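You operate a simulated robot arm through the tools that you are given. There is no shell and no other tool. Be economical: measure what you need, move in short steps, check, and stop when the job is done.

You run a simulated two-armed robot. Do the job below in one go: nothing can be reset, and whatever is moved stays where it is left.

TASK
Shut the left bench drawer. Put the tea twin pack on the bench top away on the top of the switch cabinet. Put the Tea small white box from the top of the green table on the 200 m and over shelf. Turn the count dial to 2. Take the green block on the top of the black table and put it away on the bench top. Put the tea bottle from the under 200 m shelf on the red tray. Pick up the label with the earliest date from the top of the black table with one hand, pass it to the other hand and put it on the shelf of the black table. Do these in any order. Set down upright: small white box, tea bottle.

It is judged by the outcome, as a careful person would: the job done as asked, and still so three seconds after it is handed in. It fails if anything else is knocked over, pushed out of place, dropped, spilled or broken.

THE ROBOT
Two 7-joint arms with two-finger parallel grippers on one trunk, on a base that drives. Base frame: it is fixed to the floor where the robot stands at the start and does not move with it; the origin is under the middle of the robot, x ahead of it, y to its left, z up; the surface under the hand at the start is at about z = 850. Units: mm, degrees, N and s.
The left shoulder is at the start at [20, 113, 1047], the right one opposite. With the tool pointing down near the work surface each hand reaches from about 240 to 600 mm from the robot's upright axis, wherever it stands, measured 20 degrees to its own side. Places, roughly: 200 m and over shelf [-200, 2300, 1000]; bench top [1100, -100, 800]; count dial [4400, 3600, 900]; green block (6x5x4 cm) [5600, -1400, 800]; label [5250, -1500, 750]; left bench drawer [600, -200, 700]; red tray [-750, 2000, 1000]; shelf of the black table [5400, -1600, 300]; small white box [4250, 3000, 750]; tea bottle [-750, 2000, 1000]; tea twin pack [1000, -500, 1000]; top of the switch cabinet (18x38 cm) [8080, -14400, 900]. Payload 1.57 kg a hand.
Tool frame (each hand has its own): the origin (TCP) lies between the finger pads and is the grasp point; the fingertips stand 30 mm ahead of it; z points along the fingers, y is the line along which they close. Largest opening 80 mm; finger width 17, thickness 12; the body of the gripper, 40 by 82 mm, starts 80 mm behind the TCP.
Orientation is that of the tool frame in the base frame, as [roll, pitch, yaw] about the fixed x, y, z axes, in that order (R = Rz(yaw) Ry(pitch) Rx(roll)). With the fingers straight down and closing along the base's y, the tool's x points along the base's -x, its y along +y and its z along -z.

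THE INTERFACE
- The arms move only by the tool step_arm. It takes "left_commands", "right_commands" or both (then of equal length, played together; a hand with none holds still); each is a list of rows, each a list of 7 numbers: the shift along the tool's x, y, z in units of 30 mm (1.0 is 30 mm), then the turn, a rotation vector about the tool's x, y, z in units of 6 degrees (1.0 is 6 degrees), then the closure in counts, from 0 (fully open) to 255 (shut). In form: [[dx, dy, dz, ax, ay, az, hand], ...]. A call has 1 to 8 rows; each row shifts and turns the commanded pose from where the row before left it, along the tool's axes as they then stand. A call with a number of a shift or a turn outside -1 to 1 is refused whole. A row lasts 0.2 s, in which the tool goes at most 50 mm and 8.6 degrees; a call with a longer step from one row to the next is refused whole, and so is a gripper value outside its range. Where a pose cannot be reached the arm comes as near as it can. A force on the tool above 40 N (or 10 N above the force at the start of the call, whichever is more), or a blocked arm, ends the call early, and 0.2 s more pass. The fingers move at their own pace (about 45 mm/s each) and stop on an object; they squeeze with about 23 N. The grip force told is the motor's: it shows also when the fingers shut on nothing. Time passes only in rows, and 0.2 s behind the last, so rows that do not move let the fingers close. It gives the time, the measured TCP pose, the force on the tool (base axes), the opening and the grip force at its end, in the units of the frame above (readings bear some noise), with the torque about the TCP (base axes, N m) and any sound that the robot's microphone picked up.
- Cameras (640 x 400 px; columns grow to the right, rows downward): "scene" is now at [94.1, -39, 1185.6]; the picture's right is [-0.41, -0.91, 0.00], its down [-0.40, 0.18, -0.90] and it looks along [0.82, -0.37, -0.44] (base axes); focal length 214 px, centre (320, 200). "left" rides on the left gripper at [72, 7, -122] in its tool frame; the picture's right is [-0.09, 1.00, 0.00], its down [-0.84, -0.08, -0.54] and it looks along [-0.54, -0.05, 0.84] (tool axes); focal length 238 px, centre (320, 200). "right" rides on the right gripper at [72, -7, -122] in its tool frame; the picture's right is [0.09, 1.00, 0.00], its down [-0.84, 0.08, -0.54] and it looks along [-0.54, 0.05, 0.84] (tool axes); focal length 238 px, centre (320, 200). There is no depth. A picture from a camera that has moved, and an enlarged one, comes with that camera's place and axes in the base frame and with its lens.
- get_image(camera): a new picture of that camera. The clock stands still meanwhile.
- lift_body(by): slides the trunk up (or, below 0, down) by that many mm; the arms and the scene camera ride with it, the base frame stays. It gives what a move gives, with no picture.
- base_move(legs): drives the robot by 1 to 6 legs, each [ahead, left, turn to the left] in mm, mm and degrees, along the robot's own axes; the way and the turn of a leg run together, so that a leg with both is an arc; at most 1500 mm and 180 degrees a leg. The arms and the cameras ride along, it lands a little off, and it stops where it bumps. It gives what a move gives.
- pan_tilt(pan, tilt): turns the head with the scene camera to pan (to the left, within 80 degrees either way) and tilt (down, from -29 to 69), counted from straight ahead of the robot. It gives what a move gives.
- inspect(camera, box): a new picture of the part [left, top, right, bottom] of that camera's present view, enlarged. The clock stands still meanwhile.
- job_done(): hands the job in; it is judged then, once.

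Go step by step. Nothing tells you exact positions but the pictures and the camera data: compare them with the known pose of the tool, close in by small moves and look again before you grip or let go. The budget is 196 turns and 184 pictures, counting those below and the enlarged ones. Unless the task says otherwise, let go and move clear before handing in, and close with one line.

The tools are called after "Request:" by a JSON object that holds its "op" and its "data". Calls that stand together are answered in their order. step_arm: Moves the arms, as the interface text tells. Its arguments: {"type":"object","properties":{"left_commands":{"type":"array","items":{"type":"array","items":{"type":"number"}}},"right_commands":{"type":"array","items":{"type":"array","items":{"type":"number"}}}},"required":[]} The other tools are called the same way: lift_body (by) slides the trunk up or down; base_move (legs) drives the base; pan_tilt (pan, tilt) turns the head that bears the scene camera; get_image (camera) takes a picture; inspect (camera, box) takes an enlarged picture of a part of a camera's view; job_done () hands the job in.

At the start:

```text
clock: 0.0
left_tcp_pos: [430.3, 106.2, 1101.7]
left_tool_rot: [180.0, 0.0, -180.0]
left_force: [-0.3, 0.5, -0.3]
left_moment: [-0.01, 0.0, 0.01]
left_opening: 80.1
left_gripper_force: 0.0
right_tcp_pos: [414.6, -202.8, 1126.4]
right_tool_rot: [180.0, 0.1, 180.0]
right_force: [-0.3, -0.3, -0.1]
right_moment: [-0.02, -0.04, -0.01]
right_opening: 80.0
right_gripper_force: 0.0
trunk travel left (down, up): [-100.0, 470.0]
robot x, y, heading: [1.0, 0.6, -0.2]
head pan, tilt: [-24.1, 26.2]
```

scene: 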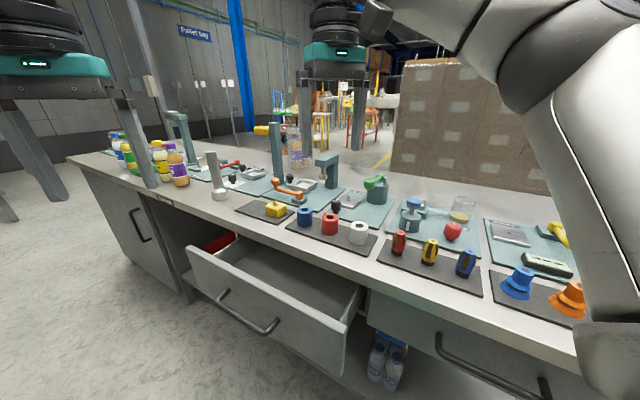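
right: 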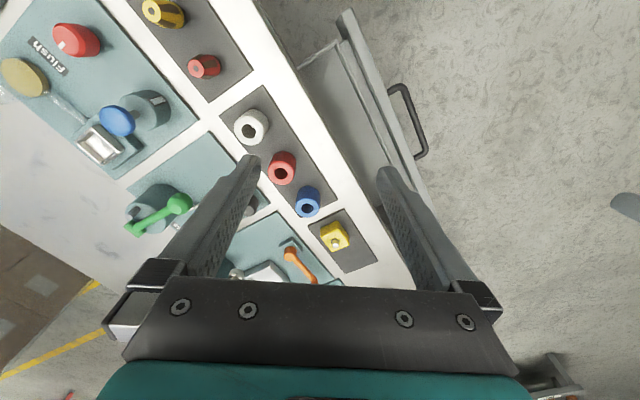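
left: 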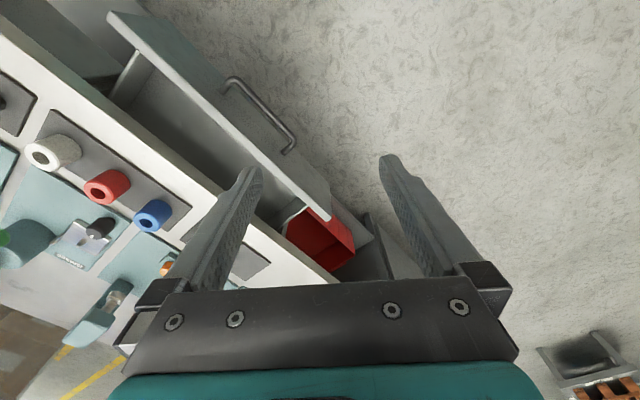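

I see the bench with its open drawer ahead of me. I'll look around with the head to find the tea twin pack and the other items.

Request:
{"op": "inspect", "data": {"camera": "scene", "box": [60, 100, 380, 300]}}

Request:
{"op": "pan_tilt", "data": {"pan": -60, "tilt": 26}}

Request:
{"op": "get_image", "data": {"camera": "scene"}}

```text
2.00 times, centred on (220, 200) of scene
camera zoom: at [94.1, -39.0, 1185.6], right [-0.41, -0.91, 0.0], down [-0.4, 0.18, -0.9], along [0.82, -0.37, -0.44], focal length 429 px, centre (520, 200)
```

zoom: 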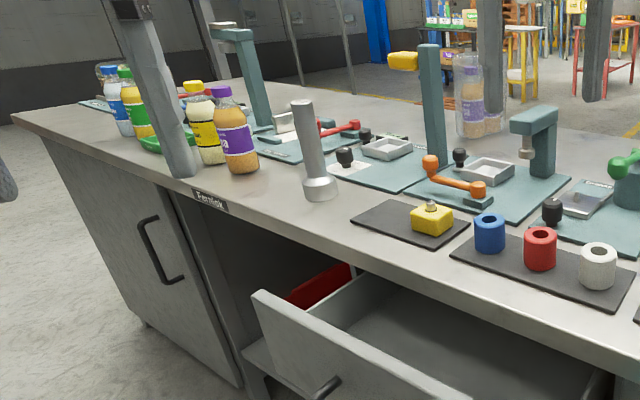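

```text
clock: 1.0
left_tcp_pos: [430.4, 104.4, 1101.0]
left_tool_rot: [-179.9, 0.0, -179.9]
left_force: [0.4, 0.7, 0.0]
left_moment: [0.0, 0.05, -0.02]
left_opening: 80.1
left_gripper_force: 0.0
right_tcp_pos: [415.3, -203.6, 1125.6]
right_tool_rot: [-180.0, 0.0, 180.0]
right_force: [-0.5, 0.0, 0.0]
right_moment: [-0.01, -0.02, 0.0]
right_opening: 79.9
right_gripper_force: 0.0
trunk travel left (down, up): [-100.0, 470.0]
robot x, y, heading: [-4.0, -2.4, 0.1]
head pan, tilt: [-60.0, 26.0]
```

```text
179 pictures are left
camera scene: at [56.3, -81.0, 1185.8], right [-0.87, -0.5, 0.0], down [-0.22, 0.38, -0.9], along [0.45, -0.78, -0.44], focal length 214 px, centre (320, 200)
```

scene: 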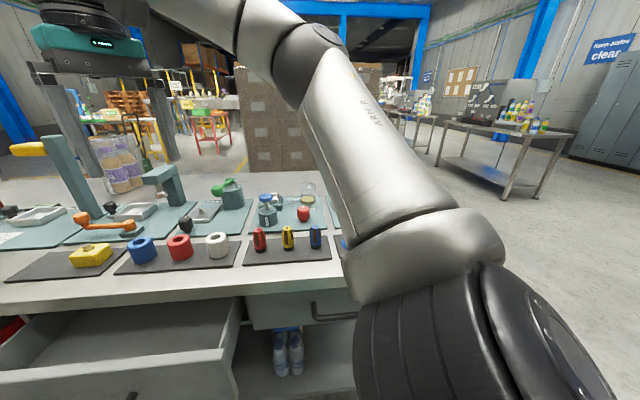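

The drawer stands about 100 mm out, and the bench front runs at about 35°, so facing it takes a heading near -54.5°. I'll back off a little, turn to face it and look.

Request:
{"op": "base_move", "data": {"legs": [[-130, 0, 0], [0, 0, -54.5]]}}

Request:
{"op": "pan_tilt", "data": {"pan": 15, "tilt": 40}}

Request:
{"op": "get_image", "data": {"camera": "scene"}}

```text
clock: 4.7
left_tcp_pos: [205.7, -289.8, 1100.6]
left_tool_rot: [-180.0, 0.0, 125.3]
left_force: [0.8, 0.4, 0.2]
left_moment: [-0.02, 0.0, 0.01]
left_opening: 80.1
left_gripper_force: 0.0
right_tcp_pos: [-55.2, -456.4, 1125.7]
right_tool_rot: [-179.9, 0.0, 125.4]
right_force: [0.0, -0.3, -0.2]
right_moment: [-0.02, -0.04, -0.01]
right_opening: 80.1
right_gripper_force: 0.0
trunk travel left (down, up): [-100.0, 470.0]
robot x, y, heading: [-133.1, 1.1, -54.5]
head pan, tilt: [-60.0, 26.0]
```

```text
clock: 6.2
left_tcp_pos: [206.6, -289.2, 1100.7]
left_tool_rot: [-179.9, 0.0, 125.4]
left_force: [0.3, 0.1, -0.1]
left_moment: [-0.02, 0.04, 0.03]
left_opening: 79.9
left_gripper_force: 0.0
right_tcp_pos: [-54.9, -456.7, 1126.1]
right_tool_rot: [180.0, -0.1, 125.4]
right_force: [0.2, -0.3, -0.5]
right_moment: [-0.01, 0.0, 0.01]
right_opening: 80.0
right_gripper_force: 0.1
trunk travel left (down, up): [-100.0, 470.0]
robot x, y, heading: [-131.2, -0.2, -54.3]
head pan, tilt: [15.0, 40.0]
```

```text
178 pictures are left
camera scene: at [-58.5, -63.9, 1164.1], right [-0.64, -0.77, 0.0], down [-0.5, 0.41, -0.77], along [0.59, -0.49, -0.64], focal length 214 px, centre (320, 200)
```

scene: 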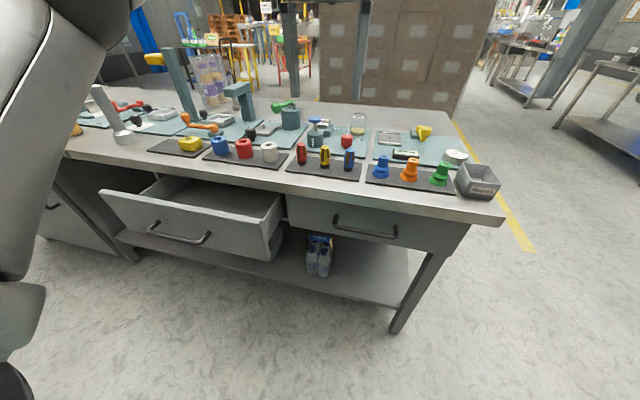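

The drawer face is about 400 mm ahead of me and centred further left, with its top near z = 790 and the handle near z = 707. I'll slide left, tilt the closed left hand forward and look again.

Request:
{"op": "base_move", "data": {"legs": [[0, 320, 0]]}}

Request:
{"op": "step_arm", "data": {"left_commands": [[0.8, 0, 0, 0, -1, 0, 255], [0.8, 0, 0, 0, -1, 0, 255], [0.8, 0, 0, 0, -1, 0, 255], [0.8, 0, 0, 0, -1, 0, 255], [0.8, 0, 0, 0, -1, 0, 255], [0.8, 0, 0, 0, -1, 0, 255], [0.8, 0, 0, 0, -1, 0, 255], [0.8, 0, 0, 0, -1, 0, 255]]}}

Request:
{"op": "pan_tilt", "data": {"pan": 20, "tilt": 50}}

Request:
{"op": "get_image", "data": {"camera": "scene"}}

```text
clock: 8.3
left_tcp_pos: [464.3, -106.0, 1102.1]
left_tool_rot: [-179.9, 0.0, 125.3]
left_force: [0.3, 0.2, 0.7]
left_moment: [-0.01, 0.04, 0.01]
left_opening: 79.8
left_gripper_force: 0.0
right_tcp_pos: [202.9, -272.2, 1125.3]
right_tool_rot: [180.0, 0.0, 125.3]
right_force: [0.2, -0.9, 0.4]
right_moment: [0.01, 0.01, 0.0]
right_opening: 80.0
right_gripper_force: 0.1
trunk travel left (down, up): [-100.0, 470.0]
robot x, y, heading: [127.3, 182.4, -54.4]
head pan, tilt: [15.0, 40.0]
```

```text
clock: 10.1
left_tcp_pos: [365.2, -1.3, 1079.4]
left_tool_rot: [-178.3, 45.9, 128.3]
left_force: [0.7, -0.3, 0.2]
left_moment: [-0.01, -0.01, -0.01]
left_opening: 0.0
left_gripper_force: 21.6
left hand out of reach, approached as far as the arm can: row 7, 8
right_tcp_pos: [203.0, -273.2, 1127.0]
right_tool_rot: [179.9, -0.1, 125.4]
right_force: [0.4, -0.1, 0.4]
right_moment: [0.0, -0.03, -0.02]
right_opening: 80.1
right_gripper_force: 0.0
trunk travel left (down, up): [-100.0, 470.0]
robot x, y, heading: [131.4, 182.8, -54.7]
head pan, tilt: [15.0, 40.0]
```

```text
clock: 10.9
left_tcp_pos: [365.6, -1.0, 1079.8]
left_tool_rot: [-179.1, 46.6, 127.4]
left_force: [0.0, 0.4, 0.4]
left_moment: [-0.02, 0.0, 0.02]
left_opening: 0.2
left_gripper_force: 21.1
right_tcp_pos: [201.6, -273.3, 1125.6]
right_tool_rot: [-179.9, -0.1, 125.4]
right_force: [-0.5, 0.7, -0.3]
right_moment: [-0.03, -0.02, -0.03]
right_opening: 79.9
right_gripper_force: 0.1
trunk travel left (down, up): [-100.0, 470.0]
robot x, y, heading: [129.3, 181.7, -54.8]
head pan, tilt: [20.0, 50.0]
```

```text
177 pictures are left
camera scene: at [208.1, 120.6, 1182.0], right [-0.59, -0.81, 0.0], down [-0.38, 0.28, -0.88], along [0.71, -0.52, -0.48], focal length 214 px, centre (320, 200)
```

scene: 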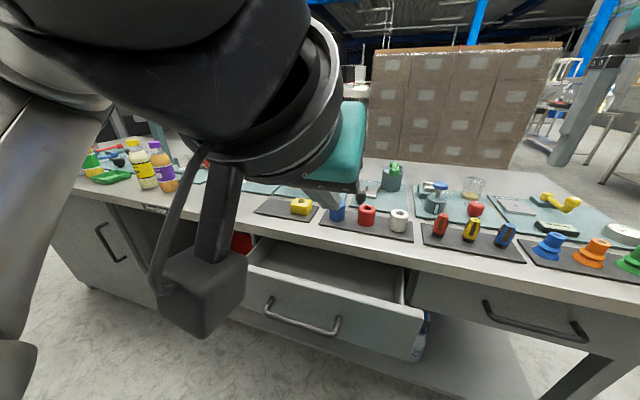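

The left hand is tilted and clear of the drawer, about 115 mm back from its face. I'll lower it straight down.

Request:
{"op": "step_arm", "data": {"left_commands": [[0.97, 0, 0.92, 0, 0, 0, 255], [0.97, 0, 0.92, 0, 0, 0, 255], [0.97, 0, 0.92, 0, 0, 0, 255], [0.97, 0, 0.92, 0, 0, 0, 255], [0.97, 0, 0.92, 0, 0, 0, 255], [0.97, 0, 0.92, 0, 0, 0, 255], [0.97, 0, 0.92, 0, 0, 0, 255], [0.6, 0, 0.58, 0, 0, 0, 255]]}}

Request:
{"op": "get_image", "data": {"camera": "scene"}}

Request:
{"op": "get_image", "data": {"camera": "left"}}

```text
clock: 12.7
left_tcp_pos: [357.4, -87.3, 819.5]
left_tool_rot: [180.0, 48.0, 125.3]
left_force: [-0.4, 1.0, 0.2]
left_moment: [0.04, 0.01, 0.01]
left_opening: 0.0
left_gripper_force: 21.9
left hand out of reach, approached as far as the arm can: row 1, 2, 3, 4, 5
right_tcp_pos: [202.1, -273.0, 1126.5]
right_tool_rot: [180.0, -0.1, 125.4]
right_force: [0.0, 0.4, 0.6]
right_moment: [0.03, -0.02, 0.02]
right_opening: 80.2
right_gripper_force: 0.2
trunk travel left (down, up): [-100.0, 470.0]
robot x, y, heading: [128.6, 185.8, -54.5]
head pan, tilt: [20.0, 50.0]
```

```text
176 pictures are left
camera scene: at [197.9, 130.6, 1150.0], right [-0.57, -0.82, 0.0], down [-0.63, 0.43, -0.64], along [0.53, -0.36, -0.77], focal length 214 px, centre (320, 200)
```

scene: 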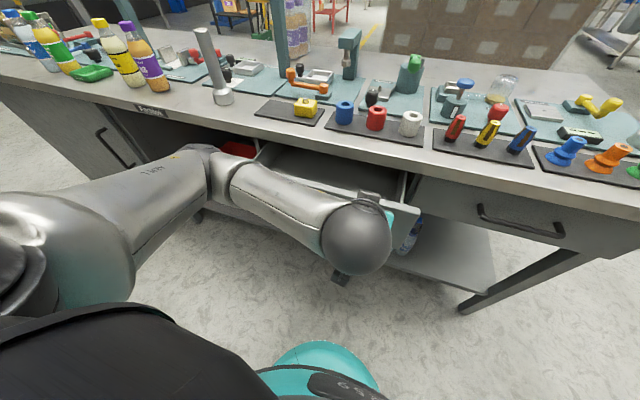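

```text
175 pictures are left
camera left: at [282.1, 29.5, 848.6], right [0.85, 0.53, 0.07], down [0.03, -0.17, 0.98], along [0.53, -0.83, -0.16], focal length 238 px, centre (320, 200)
```

left: 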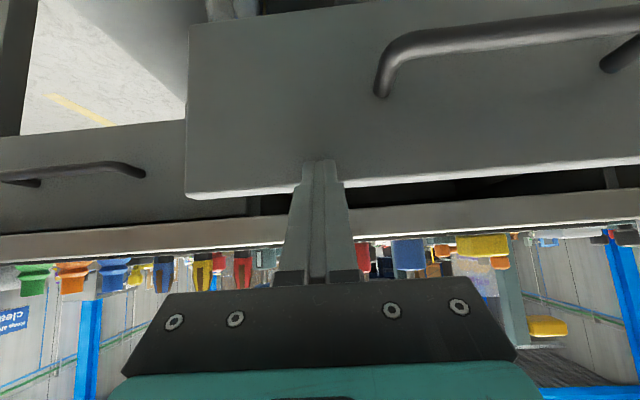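

The closed fingers are above handle height, just in front of the face, but near its right end. I'll slide the base left to centre them, then lower.

Request:
{"op": "base_move", "data": {"legs": [[0, 125, 0]]}}

Request:
{"op": "step_arm", "data": {"left_commands": [[0.74, 0, 0.67, 0, 0, 0, 255], [0.62, 0, 0.56, 0, 0, 0, 255]]}}

Request:
{"op": "get_image", "data": {"camera": "left"}}

```text
clock: 13.9
left_tcp_pos: [459.0, -13.1, 820.1]
left_tool_rot: [-179.9, 47.9, 125.7]
left_force: [0.4, -1.2, -1.2]
left_moment: [0.02, 0.01, -0.04]
left_opening: 0.0
left_gripper_force: 21.4
right_tcp_pos: [304.9, -199.4, 1125.9]
right_tool_rot: [180.0, 0.0, 125.4]
right_force: [0.1, -0.1, 1.1]
right_moment: [-0.02, 0.03, 0.01]
right_opening: 79.7
right_gripper_force: 0.1
trunk travel left (down, up): [-100.0, 470.0]
robot x, y, heading: [231.6, 261.7, -54.5]
head pan, tilt: [20.0, 50.0]
```

```text
clock: 14.5
left_tcp_pos: [460.5, -14.9, 766.6]
left_tool_rot: [-179.9, 48.1, 125.7]
left_force: [0.6, 0.4, 0.0]
left_moment: [-0.01, -0.01, -0.01]
left_opening: 0.0
left_gripper_force: 21.4
right_tcp_pos: [304.3, -199.4, 1126.0]
right_tool_rot: [179.9, 0.0, 125.4]
right_force: [-1.0, -0.3, 0.5]
right_moment: [-0.03, 0.0, -0.01]
right_opening: 80.1
right_gripper_force: 0.0
trunk travel left (down, up): [-100.0, 470.0]
robot x, y, heading: [228.4, 252.8, -54.5]
head pan, tilt: [20.0, 50.0]
```

```text
174 pictures are left
camera left: at [384.4, 100.5, 794.5], right [0.85, 0.53, 0.07], down [0.03, -0.17, 0.98], along [0.53, -0.83, -0.16], focal length 238 px, centre (320, 200)
```

left: 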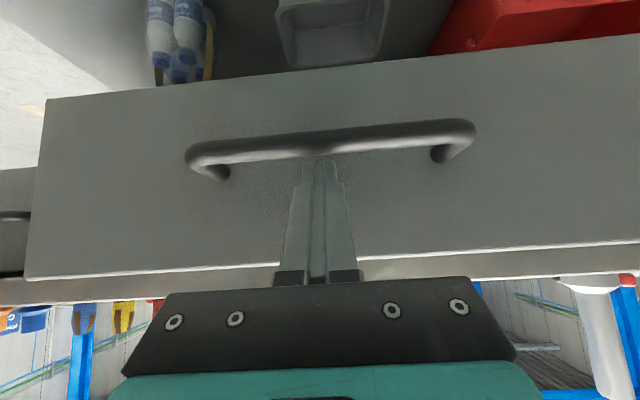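

The hand is centred over the handle. I'll push forward now.

Request:
{"op": "step_arm", "data": {"left_commands": [[-0.5, 0, 0.56, 0, 0, 0, 255], [-0.5, 0, 0.56, 0, 0, 0, 255], [-0.5, 0, 0.56, 0, 0, 0, 255], [-0.5, 0, 0.56, 0, 0, 0, 255], [-0.5, 0, 0.56, 0, 0, 0, 255]]}}

Request:
{"op": "get_image", "data": {"camera": "left"}}

```text
clock: 15.7
left_tcp_pos: [526.2, -107.1, 766.0]
left_tool_rot: [-180.0, 48.0, 125.5]
left_force: [0.1, 0.0, -0.4]
left_moment: [0.03, 0.0, -0.01]
left_opening: 0.3
left_gripper_force: 21.2
right_tcp_pos: [305.5, -199.3, 1125.6]
right_tool_rot: [180.0, 0.0, 125.4]
right_force: [-0.1, -0.5, 0.0]
right_moment: [0.02, -0.02, 0.02]
right_opening: 80.0
right_gripper_force: 0.0
trunk travel left (down, up): [-100.0, 470.0]
robot x, y, heading: [232.9, 255.6, -54.8]
head pan, tilt: [20.0, 50.0]
```

```text
173 pictures are left
camera left: at [450.5, 8.8, 795.0], right [0.85, 0.53, 0.07], down [0.03, -0.17, 0.98], along [0.53, -0.83, -0.16], focal length 238 px, centre (320, 200)
```

left: 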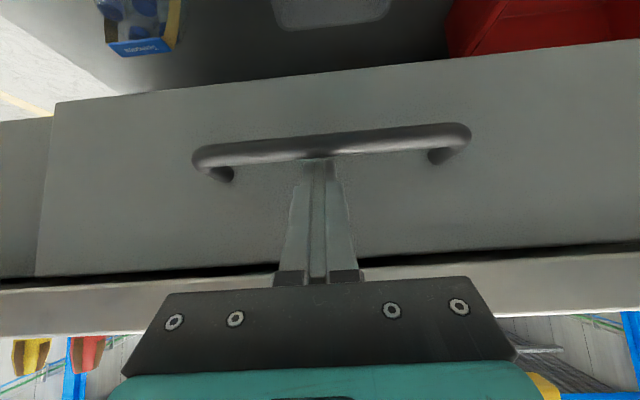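

The drawer is moving freely and is nearly in. I'll keep pushing until it stops.

Request:
{"op": "step_arm", "data": {"left_commands": [[-0.3, 0, 0.34, 0, 0, 0, 255], [-0.3, 0, 0.34, 0, 0, 0, 255], [-0.3, 0, 0.34, 0, 0, 0, 255]]}}

Request:
{"op": "get_image", "data": {"camera": "left"}}

```text
clock: 16.5
left_tcp_pos: [538.3, -129.0, 761.8]
left_tool_rot: [-179.7, 47.0, 125.3]
left_force: [-8.9, 13.3, 5.9]
left_moment: [0.03, 0.05, 0.08]
left_opening: 0.0
left_gripper_force: 21.1
right_tcp_pos: [304.9, -197.7, 1126.9]
right_tool_rot: [180.0, 0.2, 125.5]
right_force: [-0.7, -0.2, 0.0]
right_moment: [0.0, 0.01, 0.0]
right_opening: 79.9
right_gripper_force: 0.0
trunk travel left (down, up): [-100.0, 470.0]
robot x, y, heading: [231.5, 256.2, -54.5]
head pan, tilt: [20.0, 50.0]
stopped in row 3 (left hand): the force on the tool passed its limit at 50 N (the readings are from after the stop); the commanded pose is now the measured one
```

```text
172 pictures are left
camera left: at [463.8, -13.7, 792.7], right [0.85, 0.52, 0.07], down [0.04, -0.18, 0.98], along [0.52, -0.83, -0.18], focal length 238 px, centre (320, 200)
```

left: 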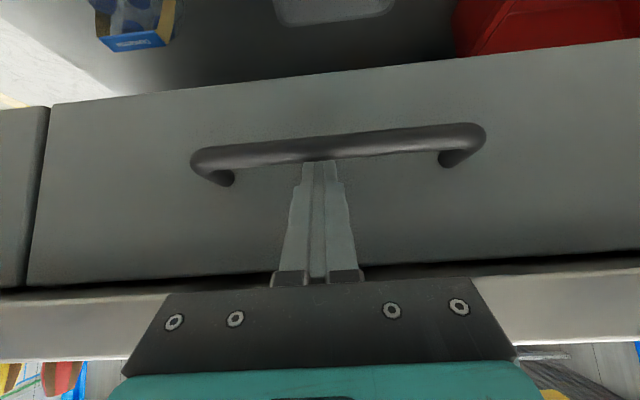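

The drawer stopped hard and sits flush with its neighbour, so it is shut. I'll back the hand off, raise it, and look for the twin pack and for clear bench space.

Request:
{"op": "step_arm", "data": {"left_commands": [[0.67, 0, -0.74, 0, 0, 0, 255], [0.67, 0, -0.74, 0, 0, 0, 255], [0.67, 0, -0.74, 0, 0, 0, 200], [0.67, 0, -0.74, 0, 0, 0, 100], [0.67, 0, -0.74, 0, 0, 0, 0]]}}

Request:
{"op": "base_move", "data": {"legs": [[-250, 0, 0]]}}

Request:
{"op": "step_arm", "data": {"left_commands": [[-0.9, 0, -0.85, 0, 0, 0, 0], [-0.9, 0, -0.85, 0, 0, 0, 0], [-0.9, 0, -0.85, 0, 0, 0, 0], [-0.9, 0, -0.85, 0, 0, 0, 0], [-0.9, 0, -0.85, 0, 0, 0, 0], [-0.9, 0, -0.85, 0, 0, 0, 0], [-0.9, 0, -0.85, 0, 0, 0, 0], [-0.3, 0, -0.3, 0, 0, 0, 0]]}}

Request:
{"op": "pan_tilt", "data": {"pan": 0, "tilt": 25}}

Request:
{"op": "get_image", "data": {"camera": "scene"}}

```text
clock: 17.7
left_tcp_pos: [453.2, -6.3, 762.7]
left_tool_rot: [179.9, 47.1, 125.3]
left_force: [-0.8, -0.6, 0.2]
left_moment: [0.04, -0.01, 0.0]
left_opening: 60.5
left_gripper_force: 0.1
right_tcp_pos: [303.1, -198.3, 1125.9]
right_tool_rot: [180.0, 0.1, 125.6]
right_force: [0.7, -0.7, -0.3]
right_moment: [-0.02, 0.02, 0.0]
right_opening: 80.0
right_gripper_force: 0.0
trunk travel left (down, up): [-100.0, 470.0]
robot x, y, heading: [229.1, 255.6, -54.7]
head pan, tilt: [20.0, 50.0]
```

```text
clock: 19.5
left_tcp_pos: [319.2, 184.9, 770.5]
left_tool_rot: [-179.5, 49.4, 126.2]
left_force: [-0.3, 0.2, 0.4]
left_moment: [0.01, -0.03, 0.03]
left_opening: 80.2
left_gripper_force: 0.0
right_tcp_pos: [164.3, -2.1, 1125.9]
right_tool_rot: [180.0, 0.0, 125.5]
right_force: [0.0, -0.5, 0.1]
right_moment: [0.02, -0.02, 0.04]
right_opening: 79.9
right_gripper_force: 0.1
trunk travel left (down, up): [-100.0, 470.0]
robot x, y, heading: [92.3, 455.9, -54.7]
head pan, tilt: [20.0, 50.0]
stopped in leg 1: the force on the tool passed its limit at 65 N (the readings are from after the stop); the commanded pose is now the measured one
```

```text
clock: 20.5
left_tcp_pos: [366.7, 217.6, 875.6]
left_tool_rot: [157.7, 46.9, 112.7]
left_force: [0.1, -0.1, 0.5]
left_moment: [0.0, -0.02, 0.03]
left_opening: 79.7
left_gripper_force: 0.0
left hand out of reach, approached as far as the arm can: row 4, 5
right_tcp_pos: [163.1, -2.2, 1126.8]
right_tool_rot: [179.9, 0.0, 125.5]
right_force: [0.4, 0.0, 0.0]
right_moment: [-0.02, 0.02, 0.04]
right_opening: 80.1
right_gripper_force: 0.0
trunk travel left (down, up): [-100.0, 470.0]
robot x, y, heading: [87.2, 450.7, -54.7]
head pan, tilt: [20.0, 50.0]
stopped in row 5 (left hand): the arm was blocked; the commanded pose is now the measured one
```

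```text
clock: 21.4
left_tcp_pos: [369.4, 217.8, 874.8]
left_tool_rot: [157.8, 46.9, 112.8]
left_force: [-0.6, -0.1, -0.4]
left_moment: [-0.01, 0.0, 0.01]
left_opening: 79.9
left_gripper_force: 0.0
right_tcp_pos: [163.8, -2.4, 1126.7]
right_tool_rot: [180.0, 0.1, 125.6]
right_force: [-0.6, 0.2, 0.7]
right_moment: [0.0, 0.01, -0.01]
right_opening: 80.0
right_gripper_force: 0.0
trunk travel left (down, up): [-100.0, 470.0]
robot x, y, heading: [85.8, 455.2, -54.5]
head pan, tilt: [0.0, 25.0]
```

```text
171 pictures are left
camera scene: at [148.2, 370.2, 1187.4], right [-0.81, -0.58, 0.0], down [-0.25, 0.34, -0.91], along [0.53, -0.74, -0.42], focal length 214 px, centre (320, 200)
```

scene: 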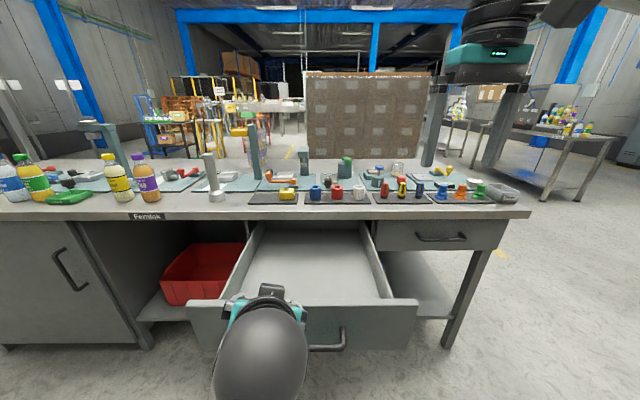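

My open fingers were hooked behind the handle and pulled the drawer out again. I'll check the hand is free, then push again higher up, with a clean release.

Request:
{"op": "get_image", "data": {"camera": "left"}}

Request:
{"op": "pan_tilt", "data": {"pan": 5, "tilt": 55}}

Request:
{"op": "get_image", "data": {"camera": "scene"}}

```text
170 pictures are left
camera left: at [280.3, 323.8, 902.2], right [0.77, 0.55, 0.33], down [-0.17, -0.32, 0.93], along [0.62, -0.77, -0.15], focal length 238 px, centre (320, 200)
```

left: 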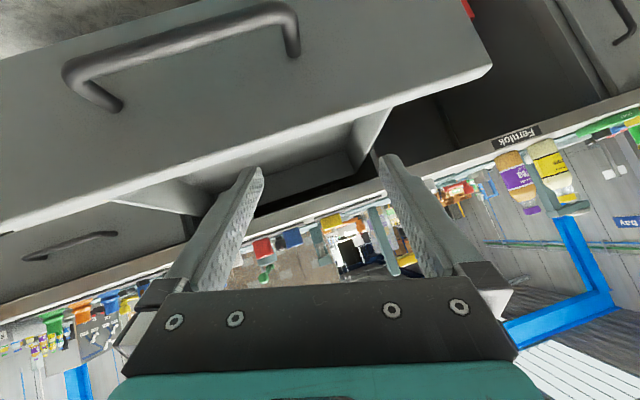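

```text
clock: 22.4
left_tcp_pos: [368.4, 216.9, 875.5]
left_tool_rot: [157.7, 46.8, 112.8]
left_force: [0.6, 0.0, -0.6]
left_moment: [0.01, 0.04, -0.01]
left_opening: 80.1
left_gripper_force: 0.0
right_tcp_pos: [163.2, -2.2, 1124.9]
right_tool_rot: [-180.0, 0.0, 125.5]
right_force: [0.8, 0.0, 0.0]
right_moment: [0.02, 0.0, 0.02]
right_opening: 80.0
right_gripper_force: 0.0
trunk travel left (down, up): [-100.0, 470.0]
robot x, y, heading: [89.0, 451.6, -54.1]
head pan, tilt: [5.0, 55.0]
```

```text
169 pictures are left
camera scene: at [141.5, 390.3, 1143.5], right [-0.76, -0.65, 0.0], down [-0.53, 0.62, -0.57], along [0.37, -0.44, -0.82], focal length 214 px, centre (320, 200)
```

scene: 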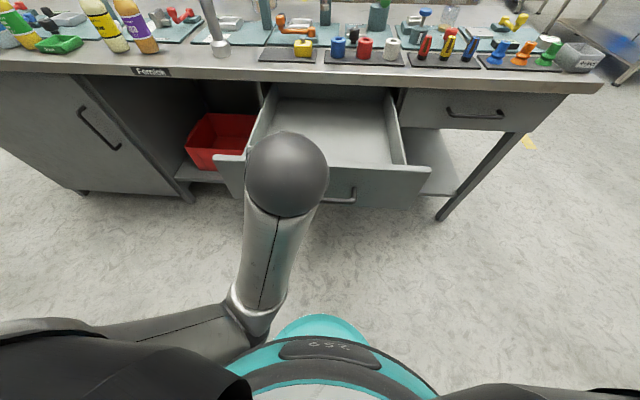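

The hand is free. The handle bar sits near z = 725–750 and the drawer top near 810, so I'll level the closed hand, put the tips at about z = 780 and push again.

Request:
{"op": "step_arm", "data": {"left_commands": [[0, 0, 0, 0.7, 0, -0.47, 255], [0, 0, 0, 0.7, 0, -0.47, 255], [0, 0, 0, 0.7, 0, -0.47, 255], [0, 0, 0, 0, 0, 0, 255], [0, 0, 0, 0, 0, 0, 255]]}}

Request:
{"op": "get_image", "data": {"camera": "left"}}

```text
clock: 23.6
left_tcp_pos: [382.0, 202.3, 858.7]
left_tool_rot: [174.3, 47.3, 122.0]
left_force: [-0.9, 0.1, 0.0]
left_moment: [0.02, 0.02, 0.0]
left_opening: 0.0
left_gripper_force: 14.3
left hand out of reach, approached as far as the arm can: row 1, 2, 3
right_tcp_pos: [164.4, -1.6, 1126.5]
right_tool_rot: [179.9, -0.1, 125.5]
right_force: [0.4, -0.4, -0.3]
right_moment: [-0.02, -0.02, 0.01]
right_opening: 80.0
right_gripper_force: 0.0
trunk travel left (down, up): [-100.0, 470.0]
robot x, y, heading: [87.9, 455.5, -54.2]
head pan, tilt: [5.0, 55.0]
```

```text
168 pictures are left
camera left: at [303.6, 315.6, 889.4], right [0.84, 0.53, 0.13], down [-0.02, -0.22, 0.98], along [0.55, -0.82, -0.17], focal length 238 px, centre (320, 200)
```

left: 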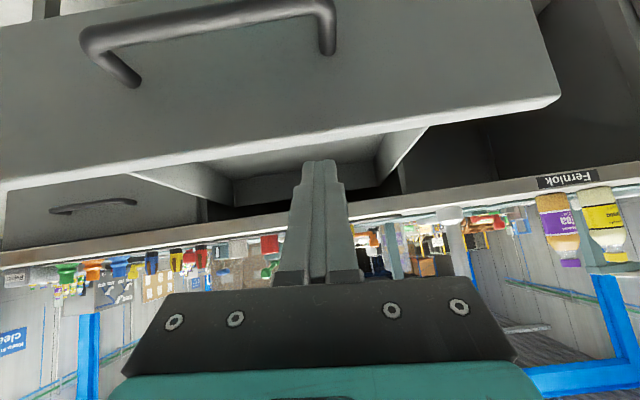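

The fingers are closed and level, slightly left of centre. I'll shift right, lower to about z = 800, then push mainly with the base.

Request:
{"op": "base_move", "data": {"legs": [[0, -45, 0]]}}

Request:
{"op": "step_arm", "data": {"left_commands": [[0.73, 0, 0.67, 0.45, 0, -0.2, 255], [0.73, 0, 0.67, 0, 0, 0, 255]]}}

Request:
{"op": "base_move", "data": {"legs": [[150, 0, 0]]}}

Request:
{"op": "get_image", "data": {"camera": "left"}}

```text
clock: 24.5
left_tcp_pos: [344.9, 175.3, 859.4]
left_tool_rot: [174.2, 47.6, 121.8]
left_force: [-0.5, -0.2, 0.1]
left_moment: [-0.03, -0.02, 0.03]
left_opening: 0.1
left_gripper_force: 21.4
right_tcp_pos: [127.1, -29.2, 1125.9]
right_tool_rot: [179.9, 0.0, 125.4]
right_force: [0.0, 0.1, -1.1]
right_moment: [0.0, -0.02, 0.0]
right_opening: 80.2
right_gripper_force: 0.1
trunk travel left (down, up): [-100.0, 470.0]
robot x, y, heading: [48.2, 427.9, -54.6]
head pan, tilt: [5.0, 55.0]
```

```text
clock: 25.1
left_tcp_pos: [347.9, 175.6, 799.9]
left_tool_rot: [178.4, 47.6, 123.7]
left_force: [0.2, -0.2, 0.4]
left_moment: [0.04, 0.0, -0.04]
left_opening: 0.0
left_gripper_force: 21.7
right_tcp_pos: [126.7, -28.7, 1125.9]
right_tool_rot: [-179.9, 0.0, 125.5]
right_force: [0.4, -0.3, 0.9]
right_moment: [0.06, 0.01, 0.03]
right_opening: 80.0
right_gripper_force: 0.0
trunk travel left (down, up): [-100.0, 470.0]
robot x, y, heading: [51.6, 427.8, -54.2]
head pan, tilt: [5.0, 55.0]
```

```text
clock: 26.4
left_tcp_pos: [434.2, 53.8, 801.1]
left_tool_rot: [178.2, 47.7, 123.4]
left_force: [0.7, -0.2, -0.2]
left_moment: [-0.01, 0.0, 0.0]
left_opening: 0.0
left_gripper_force: 21.1
right_tcp_pos: [213.0, -149.2, 1125.8]
right_tool_rot: [180.0, 0.0, 125.4]
right_force: [0.0, 0.4, 0.7]
right_moment: [-0.01, 0.0, 0.02]
right_opening: 80.3
right_gripper_force: 0.1
trunk travel left (down, up): [-100.0, 470.0]
robot x, y, heading: [134.7, 307.2, -54.5]
head pan, tilt: [5.0, 55.0]
```

```text
167 pictures are left
camera left: at [360.0, 169.7, 830.9], right [0.85, 0.52, 0.09], down [0.01, -0.19, 0.98], along [0.52, -0.84, -0.17], focal length 238 px, centre (320, 200)
```

left: 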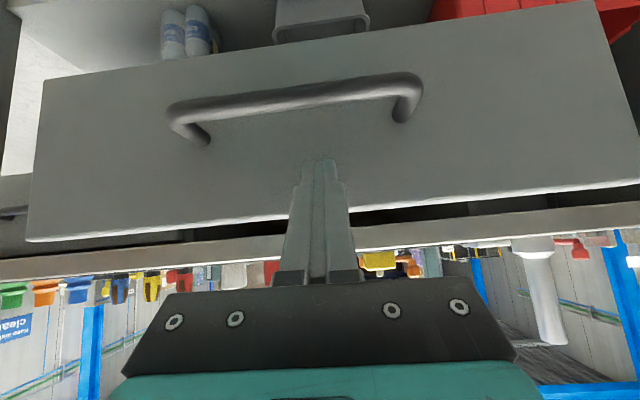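

The push works, with the fingertips well clear of the handle. I'll continue with the base and finish with the arm.

Request:
{"op": "base_move", "data": {"legs": [[110, 0, 0]]}}

Request:
{"op": "step_arm", "data": {"left_commands": [[-0.4, 0, 0.45, 0, 0, 0, 255], [-0.4, 0, 0.45, 0, 0, 0, 255], [-0.4, 0, 0.45, 0, 0, 0, 255], [-0.4, 0, 0.45, 0, 0, 0, 255], [-0.4, 0, 0.45, 0, 0, 0, 255], [-0.4, 0, 0.45, 0, 0, 0, 255], [-0.4, 0, 0.45, 0, 0, 0, 255], [-0.4, 0, 0.45, 0, 0, 0, 255]]}}

Request:
{"op": "get_image", "data": {"camera": "left"}}

```text
clock: 27.6
left_tcp_pos: [497.9, -35.5, 800.7]
left_tool_rot: [178.2, 47.8, 123.7]
left_force: [-0.1, 1.0, 0.0]
left_moment: [0.04, 0.0, 0.01]
left_opening: 0.0
left_gripper_force: 21.0
right_tcp_pos: [278.1, -239.0, 1125.8]
right_tool_rot: [180.0, 0.0, 125.5]
right_force: [-0.1, 0.0, 0.5]
right_moment: [-0.02, -0.03, -0.04]
right_opening: 80.2
right_gripper_force: 0.1
trunk travel left (down, up): [-100.0, 470.0]
robot x, y, heading: [204.0, 215.2, -54.3]
head pan, tilt: [5.0, 55.0]
```

```text
clock: 29.1
left_tcp_pos: [555.4, -117.2, 800.3]
left_tool_rot: [178.2, 47.2, 123.7]
left_force: [-7.3, 11.4, 6.2]
left_moment: [0.05, 0.05, 0.08]
left_opening: 0.0
left_gripper_force: 21.7
right_tcp_pos: [277.1, -238.9, 1124.7]
right_tool_rot: [-179.9, 0.0, 125.4]
right_force: [-0.3, -0.4, -0.3]
right_moment: [0.01, -0.01, 0.05]
right_opening: 79.8
right_gripper_force: 0.0
trunk travel left (down, up): [-100.0, 470.0]
robot x, y, heading: [200.5, 216.3, -54.4]
head pan, tilt: [5.0, 55.0]
stopped in row 6 (left hand): the force on the tool passed its limit at 53 N (the readings are from after the stop); the commanded pose is now the measured one
```

```text
166 pictures are left
camera left: at [480.7, -1.3, 831.0], right [0.85, 0.52, 0.09], down [0.02, -0.2, 0.98], along [0.53, -0.83, -0.18], focal length 238 px, centre (320, 200)
```

left: 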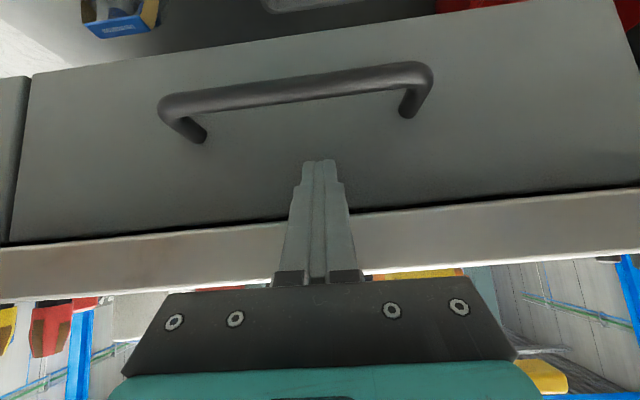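

The drawer is shut flush again. I'll retreat straight back with the hand kept closed and check it.

Request:
{"op": "step_arm", "data": {"left_commands": [[0.5, 0, -0.9, 0, 0, 0, 255], [0.6, 0, -0.8, 0, 0, 0, 255], [0.6, 0, -0.8, 0, 0, 0, 255], [0.6, 0, -0.8, 0, 0, 0, 255]]}}

Request:
{"op": "base_move", "data": {"legs": [[-200, 0, 0]]}}

Request:
{"op": "get_image", "data": {"camera": "left"}}

Request:
{"op": "pan_tilt", "data": {"pan": 0, "tilt": 25}}

Request:
{"op": "get_image", "data": {"camera": "scene"}}

```text
clock: 30.1
left_tcp_pos: [489.9, -25.5, 814.4]
left_tool_rot: [177.2, 47.4, 123.0]
left_force: [0.5, -0.9, 0.5]
left_moment: [0.0, -0.02, -0.03]
left_opening: 0.0
left_gripper_force: 21.5
left hand out of reach, approached as far as the arm can: row 4
right_tcp_pos: [278.0, -239.1, 1125.4]
right_tool_rot: [-180.0, 0.0, 125.5]
right_force: [-0.2, 0.3, 0.1]
right_moment: [0.0, 0.01, 0.03]
right_opening: 80.2
right_gripper_force: 0.0
trunk travel left (down, up): [-100.0, 470.0]
robot x, y, heading: [199.4, 219.2, -54.5]
head pan, tilt: [5.0, 55.0]
```

```text
clock: 31.6
left_tcp_pos: [373.6, 138.1, 813.0]
left_tool_rot: [177.3, 47.1, 122.8]
left_force: [-0.2, 0.2, -0.7]
left_moment: [0.02, -0.01, 0.02]
left_opening: 0.0
left_gripper_force: 21.2
right_tcp_pos: [160.2, -76.3, 1127.2]
right_tool_rot: [180.0, 0.0, 125.6]
right_force: [-0.4, -0.1, 0.8]
right_moment: [0.0, 0.0, -0.01]
right_opening: 80.2
right_gripper_force: 0.0
trunk travel left (down, up): [-100.0, 470.0]
robot x, y, heading: [86.0, 379.7, -54.3]
head pan, tilt: [5.0, 55.0]
```

```text
165 pictures are left
camera left: at [298.2, 254.4, 844.1], right [0.85, 0.52, 0.1], down [0.01, -0.2, 0.98], along [0.53, -0.83, -0.18], focal length 238 px, centre (320, 200)
```

left: 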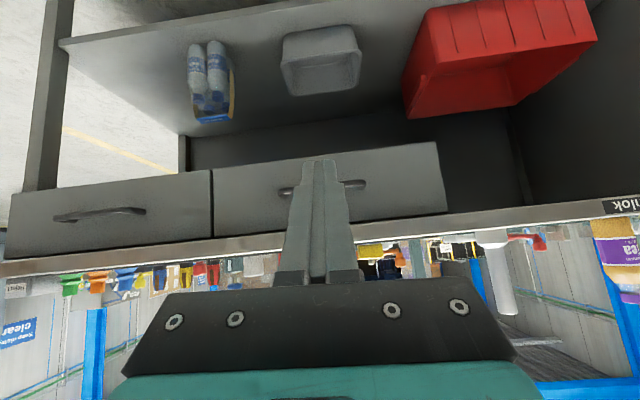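

```text
clock: 32.6
left_tcp_pos: [372.4, 138.6, 812.2]
left_tool_rot: [177.1, 47.1, 122.9]
left_force: [-0.6, 0.2, 0.6]
left_moment: [-0.02, -0.02, 0.01]
left_opening: 0.1
left_gripper_force: 21.4
right_tcp_pos: [161.0, -75.4, 1126.0]
right_tool_rot: [-180.0, 0.0, 125.5]
right_force: [-0.1, -0.1, 0.4]
right_moment: [0.0, 0.02, -0.01]
right_opening: 80.3
right_gripper_force: 0.1
trunk travel left (down, up): [-100.0, 470.0]
robot x, y, heading: [83.4, 384.4, -54.5]
head pan, tilt: [0.0, 25.0]
```

```text
164 pictures are left
camera scene: at [145.0, 296.1, 1187.4], right [-0.81, -0.58, 0.0], down [-0.25, 0.34, -0.91], along [0.53, -0.74, -0.42], focal length 214 px, centre (320, 200)
```

scene: 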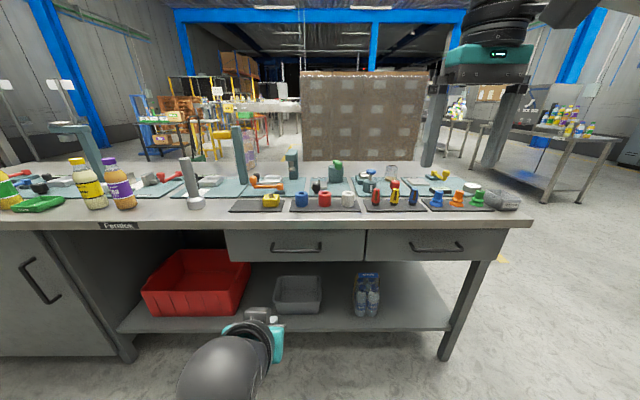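

The drawer is shut and the hand is clear. I'll bring the left hand upright and up, then survey the room around me before driving.

Request:
{"op": "step_arm", "data": {"left_commands": [[-0.8, 0, -0.75, 0, 1, 0, 255], [-0.72, 0, -0.83, 0, 1, 0, 200], [-0.63, 0, -0.9, 0, 1, 0, 100], [-0.53, 0, -0.96, 0, 1, 0, 0], [-0.42, 0, -1, 0, 1, 0, 0], [-0.32, 0, -1, 0, 1, 0, 0], [-0.2, 0, -1, 0, 1, 0, 0], [-0.1, 0, -1, 0, 0.8, 0, 0]]}}

Request:
{"op": "pan_tilt", "data": {"pan": 80, "tilt": 12}}

Request:
{"op": "get_image", "data": {"camera": "scene"}}

Request:
{"op": "pan_tilt", "data": {"pan": 40, "tilt": 12}}

Request:
{"op": "get_image", "data": {"camera": "scene"}}

Request:
{"op": "pan_tilt", "data": {"pan": -50, "tilt": 12}}

Request:
{"op": "get_image", "data": {"camera": "scene"}}

```text
clock: 33.2
left_tcp_pos: [427.1, 174.9, 830.9]
left_tool_rot: [160.2, 35.0, 115.7]
left_force: [0.4, 0.3, -0.3]
left_moment: [-0.02, 0.0, -0.03]
left_opening: 17.5
left_gripper_force: 0.2
left hand out of reach, approached as far as the arm can: row 2
right_tcp_pos: [161.3, -75.4, 1126.0]
right_tool_rot: [179.9, 0.0, 125.5]
right_force: [0.0, -0.3, -0.2]
right_moment: [0.01, -0.01, 0.01]
right_opening: 79.5
right_gripper_force: 0.0
trunk travel left (down, up): [-100.0, 470.0]
robot x, y, heading: [83.7, 381.6, -54.4]
head pan, tilt: [0.0, 25.0]
stopped in row 2 (left hand): the arm was blocked; the commanded pose is now the measured one
```

```text
clock: 34.7
left_tcp_pos: [424.4, 174.8, 831.2]
left_tool_rot: [160.1, 34.7, 115.7]
left_force: [0.1, 0.3, 0.0]
left_moment: [-0.01, 0.0, -0.02]
left_opening: 17.2
left_gripper_force: 0.1
right_tcp_pos: [160.2, -76.1, 1125.8]
right_tool_rot: [-180.0, 0.0, 125.5]
right_force: [-1.0, 0.2, 0.4]
right_moment: [0.02, -0.01, 0.0]
right_opening: 79.8
right_gripper_force: 0.1
trunk travel left (down, up): [-100.0, 470.0]
robot x, y, heading: [83.6, 379.8, -54.2]
head pan, tilt: [80.0, 12.0]
```

```text
163 pictures are left
camera scene: at [175.5, 411.2, 1208.6], right [0.43, -0.9, 0.0], down [-0.19, -0.09, -0.98], along [0.88, 0.42, -0.21], focal length 214 px, centre (320, 200)
```

scene: 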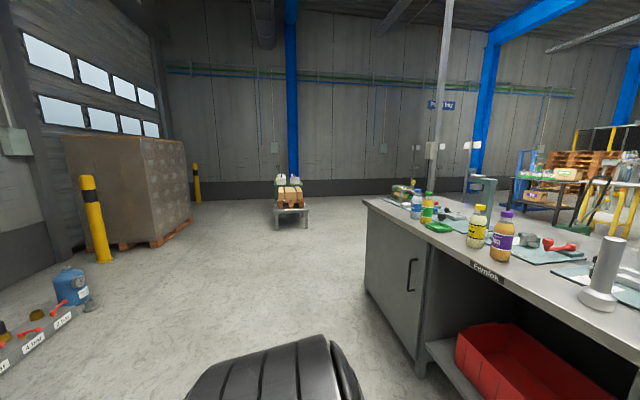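

```text
clock: 35.8
left_tcp_pos: [425.5, 175.8, 830.3]
left_tool_rot: [160.2, 34.9, 115.8]
left_force: [0.5, -0.1, -0.9]
left_moment: [0.0, 0.0, 0.0]
left_opening: 17.4
left_gripper_force: 0.1
right_tcp_pos: [161.7, -76.4, 1125.6]
right_tool_rot: [-180.0, 0.0, 125.5]
right_force: [0.4, 0.1, -0.5]
right_moment: [0.0, 0.04, 0.01]
right_opening: 79.8
right_gripper_force: 0.1
trunk travel left (down, up): [-100.0, 470.0]
robot x, y, heading: [85.6, 379.5, -54.6]
head pan, tilt: [40.0, 12.0]
```

```text
162 pictures are left
camera scene: at [181.7, 347.8, 1208.6], right [-0.25, -0.97, 0.0], down [-0.2, 0.05, -0.98], along [0.95, -0.24, -0.21], focal length 214 px, centre (320, 200)
```

scene: 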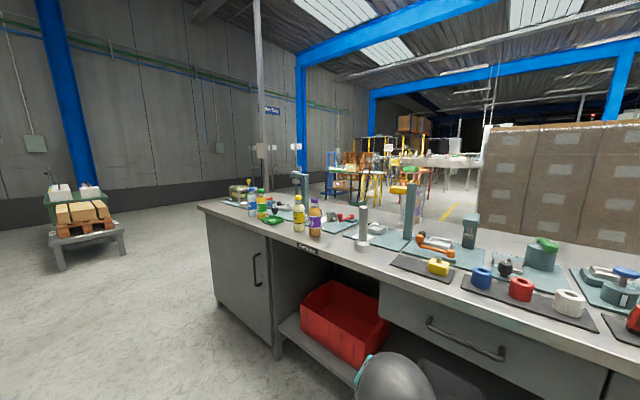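

```text
clock: 37.4
left_tcp_pos: [425.4, 175.5, 830.3]
left_tool_rot: [160.2, 34.9, 115.7]
left_force: [0.1, -0.6, 0.2]
left_moment: [0.01, -0.03, 0.0]
left_opening: 17.5
left_gripper_force: 0.0
right_tcp_pos: [161.1, -75.0, 1125.2]
right_tool_rot: [-180.0, -0.1, 125.5]
right_force: [-0.3, -0.3, 0.8]
right_moment: [0.0, -0.02, -0.04]
right_opening: 80.1
right_gripper_force: 0.0
trunk travel left (down, up): [-100.0, 470.0]
robot x, y, heading: [86.7, 379.1, -54.5]
head pan, tilt: [-50.0, 12.0]
```

```text
161 pictures are left
camera scene: at [68.3, 280.6, 1208.6], right [-0.97, 0.25, 0.0], down [0.05, 0.2, -0.98], along [-0.24, -0.95, -0.21], focal length 214 px, centre (320, 200)
```

scene: 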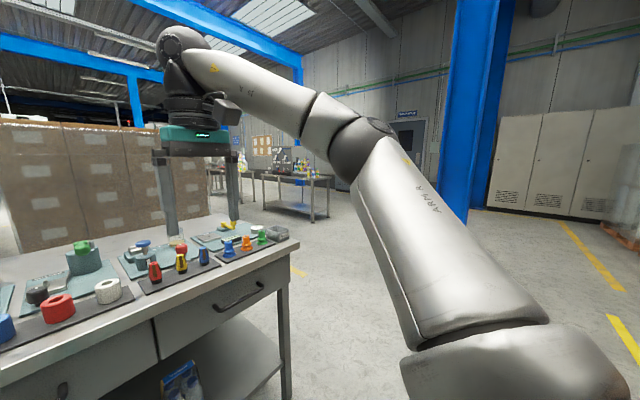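

I can see the green trolley or table with boxes at about heading 33°, matching the green table's direction. First I'll free the left arm: forward while rotating upright, then up.

Request:
{"op": "step_arm", "data": {"left_commands": [[-1, 0, -0.3, 0, 1, 0, 0], [-1, 0, -0.3, 0, 1, 0, 0], [-1, 0, -0.4, 0.6, 1, -0.5, 0], [-0.8, 0, -0.8, 0.6, 1, -0.5, 0], [-0.5, 0, -1, 0.6, 0.8, -0.5, 0], [-0.2, 0, -1, 0.6, 0.6, 0, 0], [0, 0, -1, 0.5, 0, 0, 0], [0, 0, -1, 0, 0, 0, 0]]}}

Request:
{"op": "pan_tilt", "data": {"pan": 0, "tilt": 35}}

Request:
{"op": "get_image", "data": {"camera": "scene"}}

```text
clock: 37.9
left_tcp_pos: [482.9, 191.3, 847.8]
left_tool_rot: [148.6, 27.7, 115.5]
left_force: [0.2, 0.6, -0.7]
left_moment: [-0.03, 0.01, -0.03]
left_opening: 55.8
left_gripper_force: 0.0
left hand out of reach, approached as far as the arm can: row 1, 2
right_tcp_pos: [160.7, -75.2, 1126.6]
right_tool_rot: [180.0, 0.0, 125.5]
right_force: [-0.4, 0.3, 1.0]
right_moment: [-0.02, -0.03, 0.0]
right_opening: 79.9
right_gripper_force: 0.0
trunk travel left (down, up): [-100.0, 470.0]
robot x, y, heading: [83.2, 384.6, -54.3]
head pan, tilt: [-50.0, 12.0]
stopped in row 2 (left hand): the arm was blocked; the commanded pose is now the measured one
```

```text
clock: 39.0
left_tcp_pos: [483.0, 190.7, 847.1]
left_tool_rot: [148.8, 27.5, 115.4]
left_force: [0.3, -0.8, -0.4]
left_moment: [0.01, -0.03, -0.05]
left_opening: 80.0
left_gripper_force: 0.1
right_tcp_pos: [161.9, -75.7, 1125.3]
right_tool_rot: [180.0, -0.1, 125.4]
right_force: [-0.2, 0.3, -0.1]
right_moment: [0.0, 0.02, -0.02]
right_opening: 80.1
right_gripper_force: 0.0
trunk travel left (down, up): [-100.0, 470.0]
robot x, y, heading: [85.6, 383.4, -54.7]
head pan, tilt: [0.0, 35.0]
```

```text
160 pictures are left
camera scene: at [142.7, 299.3, 1171.7], right [-0.81, -0.58, 0.0], down [-0.33, 0.47, -0.82], along [0.48, -0.67, -0.57], focal length 214 px, centre (320, 200)
```

scene: 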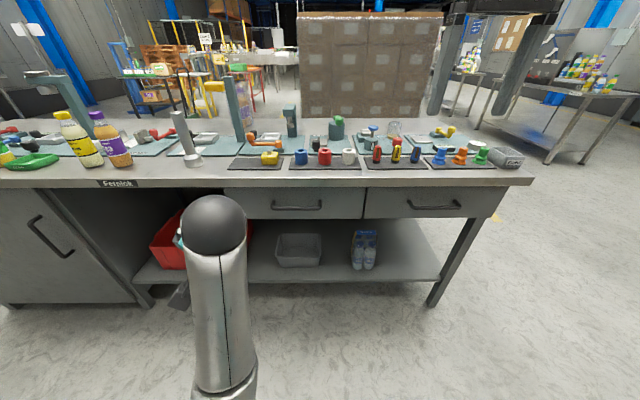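

The left wrist is folded too close to the shoulder. I'll reach straight forward in free air first, then turn the hand upright.

Request:
{"op": "step_arm", "data": {"left_commands": [[-0.87, -0.09, 0.48, 0, 0, 0, 0], [-0.87, -0.09, 0.48, 0, 0, 0, 0], [-0.87, -0.09, 0.48, 0, 0, 0, 0], [-0.87, -0.09, 0.48, 0, 0, 0, 0], [-0.87, -0.09, 0.48, 0, 0, 0, 0]]}}

Request:
{"op": "step_arm", "data": {"left_commands": [[0, 0, 0, 0.67, 0.7, -0.05, 0], [0, 0, 0, 0.67, 0.7, -0.05, 0], [0, 0, 0, 0.67, 0.7, -0.05, 0], [0, 0, 0, 0.67, 0.7, -0.05, 0], [0, 0, 0, 0.67, 0.7, -0.05, 0], [0, 0, 0, 0.67, 0.7, -0.05, 0], [0, 0, 0, 0.67, 0.7, -0.05, 0]]}}

```text
clock: 40.2
left_tcp_pos: [569.9, 67.2, 847.6]
left_tool_rot: [148.9, 27.7, 115.5]
left_force: [0.2, -0.4, -0.2]
left_moment: [0.0, -0.03, 0.01]
left_opening: 79.6
left_gripper_force: 0.0
right_tcp_pos: [161.2, -75.8, 1125.7]
right_tool_rot: [180.0, -0.1, 125.5]
right_force: [0.5, 0.7, -0.2]
right_moment: [0.03, -0.02, 0.02]
right_opening: 79.7
right_gripper_force: 0.1
trunk travel left (down, up): [-100.0, 470.0]
robot x, y, heading: [84.6, 379.2, -54.6]
head pan, tilt: [0.0, 35.0]
```

```text
clock: 41.9
left_tcp_pos: [568.4, 69.5, 847.1]
left_tool_rot: [-179.9, 0.0, 125.5]
left_force: [0.0, -0.2, -0.8]
left_moment: [0.02, -0.04, -0.03]
left_opening: 79.7
left_gripper_force: 0.1
right_tcp_pos: [161.6, -76.5, 1125.2]
right_tool_rot: [-180.0, 0.1, 125.4]
right_force: [0.0, -0.4, 0.3]
right_moment: [0.02, -0.02, 0.01]
right_opening: 80.0
right_gripper_force: 0.2
trunk travel left (down, up): [-100.0, 470.0]
robot x, y, heading: [83.7, 379.3, -54.6]
head pan, tilt: [0.0, 35.0]
```

The left arm is upright again. I'll raise and retract it, turn toward the green table and drive partway.

Request:
{"op": "step_arm", "data": {"left_commands": [[0.6, 0, -1, 0, 0, 0, 0], [0.6, 0, -1, 0, 0, 0, 0], [0.6, 0, -1, 0, 0, 0, 0], [0.6, 0, -1, 0, 0, 0, 0], [0.6, 0, -1, 0, 0, 0, 0], [0.5, 0, -1, 0, 0, 0, 0], [0, 0, -1, 0, 0, 0, 0], [0, 0, -1, 0, 0, 0, 0]]}}

Request:
{"op": "base_move", "data": {"legs": [[0, 0, 87]]}}

Request:
{"op": "pan_tilt", "data": {"pan": 0, "tilt": 20}}

Request:
{"op": "get_image", "data": {"camera": "scene"}}

```text
clock: 43.6
left_tcp_pos: [567.8, 151.7, 1069.9]
left_tool_rot: [180.0, 0.1, 125.5]
left_force: [0.2, 0.1, -0.6]
left_moment: [0.0, -0.02, 0.06]
left_opening: 80.0
left_gripper_force: 0.0
left hand out of reach, approached as far as the arm can: row 2, 3, 4, 5, 6
right_tcp_pos: [161.0, -76.3, 1124.0]
right_tool_rot: [-180.0, 0.0, 125.5]
right_force: [0.6, 0.3, 0.1]
right_moment: [-0.03, 0.01, -0.02]
right_opening: 79.9
right_gripper_force: 0.1
trunk travel left (down, up): [-100.0, 470.0]
robot x, y, heading: [86.4, 382.2, -54.5]
head pan, tilt: [0.0, 35.0]
```

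```text
clock: 47.7
left_tcp_pos: [342.6, 848.7, 1069.4]
left_tool_rot: [180.0, 0.1, -147.8]
left_force: [0.0, 1.0, 0.3]
left_moment: [0.0, -0.02, -0.01]
left_opening: 80.0
left_gripper_force: 0.0
right_tcp_pos: [546.7, 428.8, 1125.2]
right_tool_rot: [180.0, -0.1, -147.8]
right_force: [-0.2, 0.5, 0.2]
right_moment: [-0.02, -0.01, -0.02]
right_opening: 80.0
right_gripper_force: 0.0
trunk travel left (down, up): [-100.0, 470.0]
robot x, y, heading: [85.8, 384.3, 32.1]
head pan, tilt: [0.0, 35.0]
```

```text
clock: 48.5
left_tcp_pos: [341.8, 847.9, 1069.3]
left_tool_rot: [180.0, 0.0, -147.9]
left_force: [0.0, -0.4, 0.4]
left_moment: [0.0, 0.02, 0.01]
left_opening: 79.9
left_gripper_force: 0.0
right_tcp_pos: [545.2, 429.6, 1126.1]
right_tool_rot: [-179.9, 0.0, -147.7]
right_force: [-0.3, 0.2, -0.6]
right_moment: [-0.01, 0.0, -0.04]
right_opening: 80.0
right_gripper_force: 0.2
trunk travel left (down, up): [-100.0, 470.0]
robot x, y, heading: [84.6, 380.2, 32.3]
head pan, tilt: [0.0, 20.0]
```

```text
159 pictures are left
camera scene: at [172.9, 434.1, 1195.5], right [0.53, -0.85, 0.0], down [-0.29, -0.18, -0.94], along [0.79, 0.5, -0.34], focal length 214 px, centre (320, 200)
```

scene: 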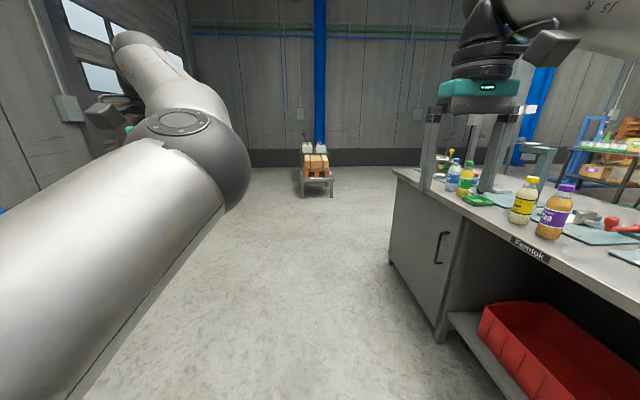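

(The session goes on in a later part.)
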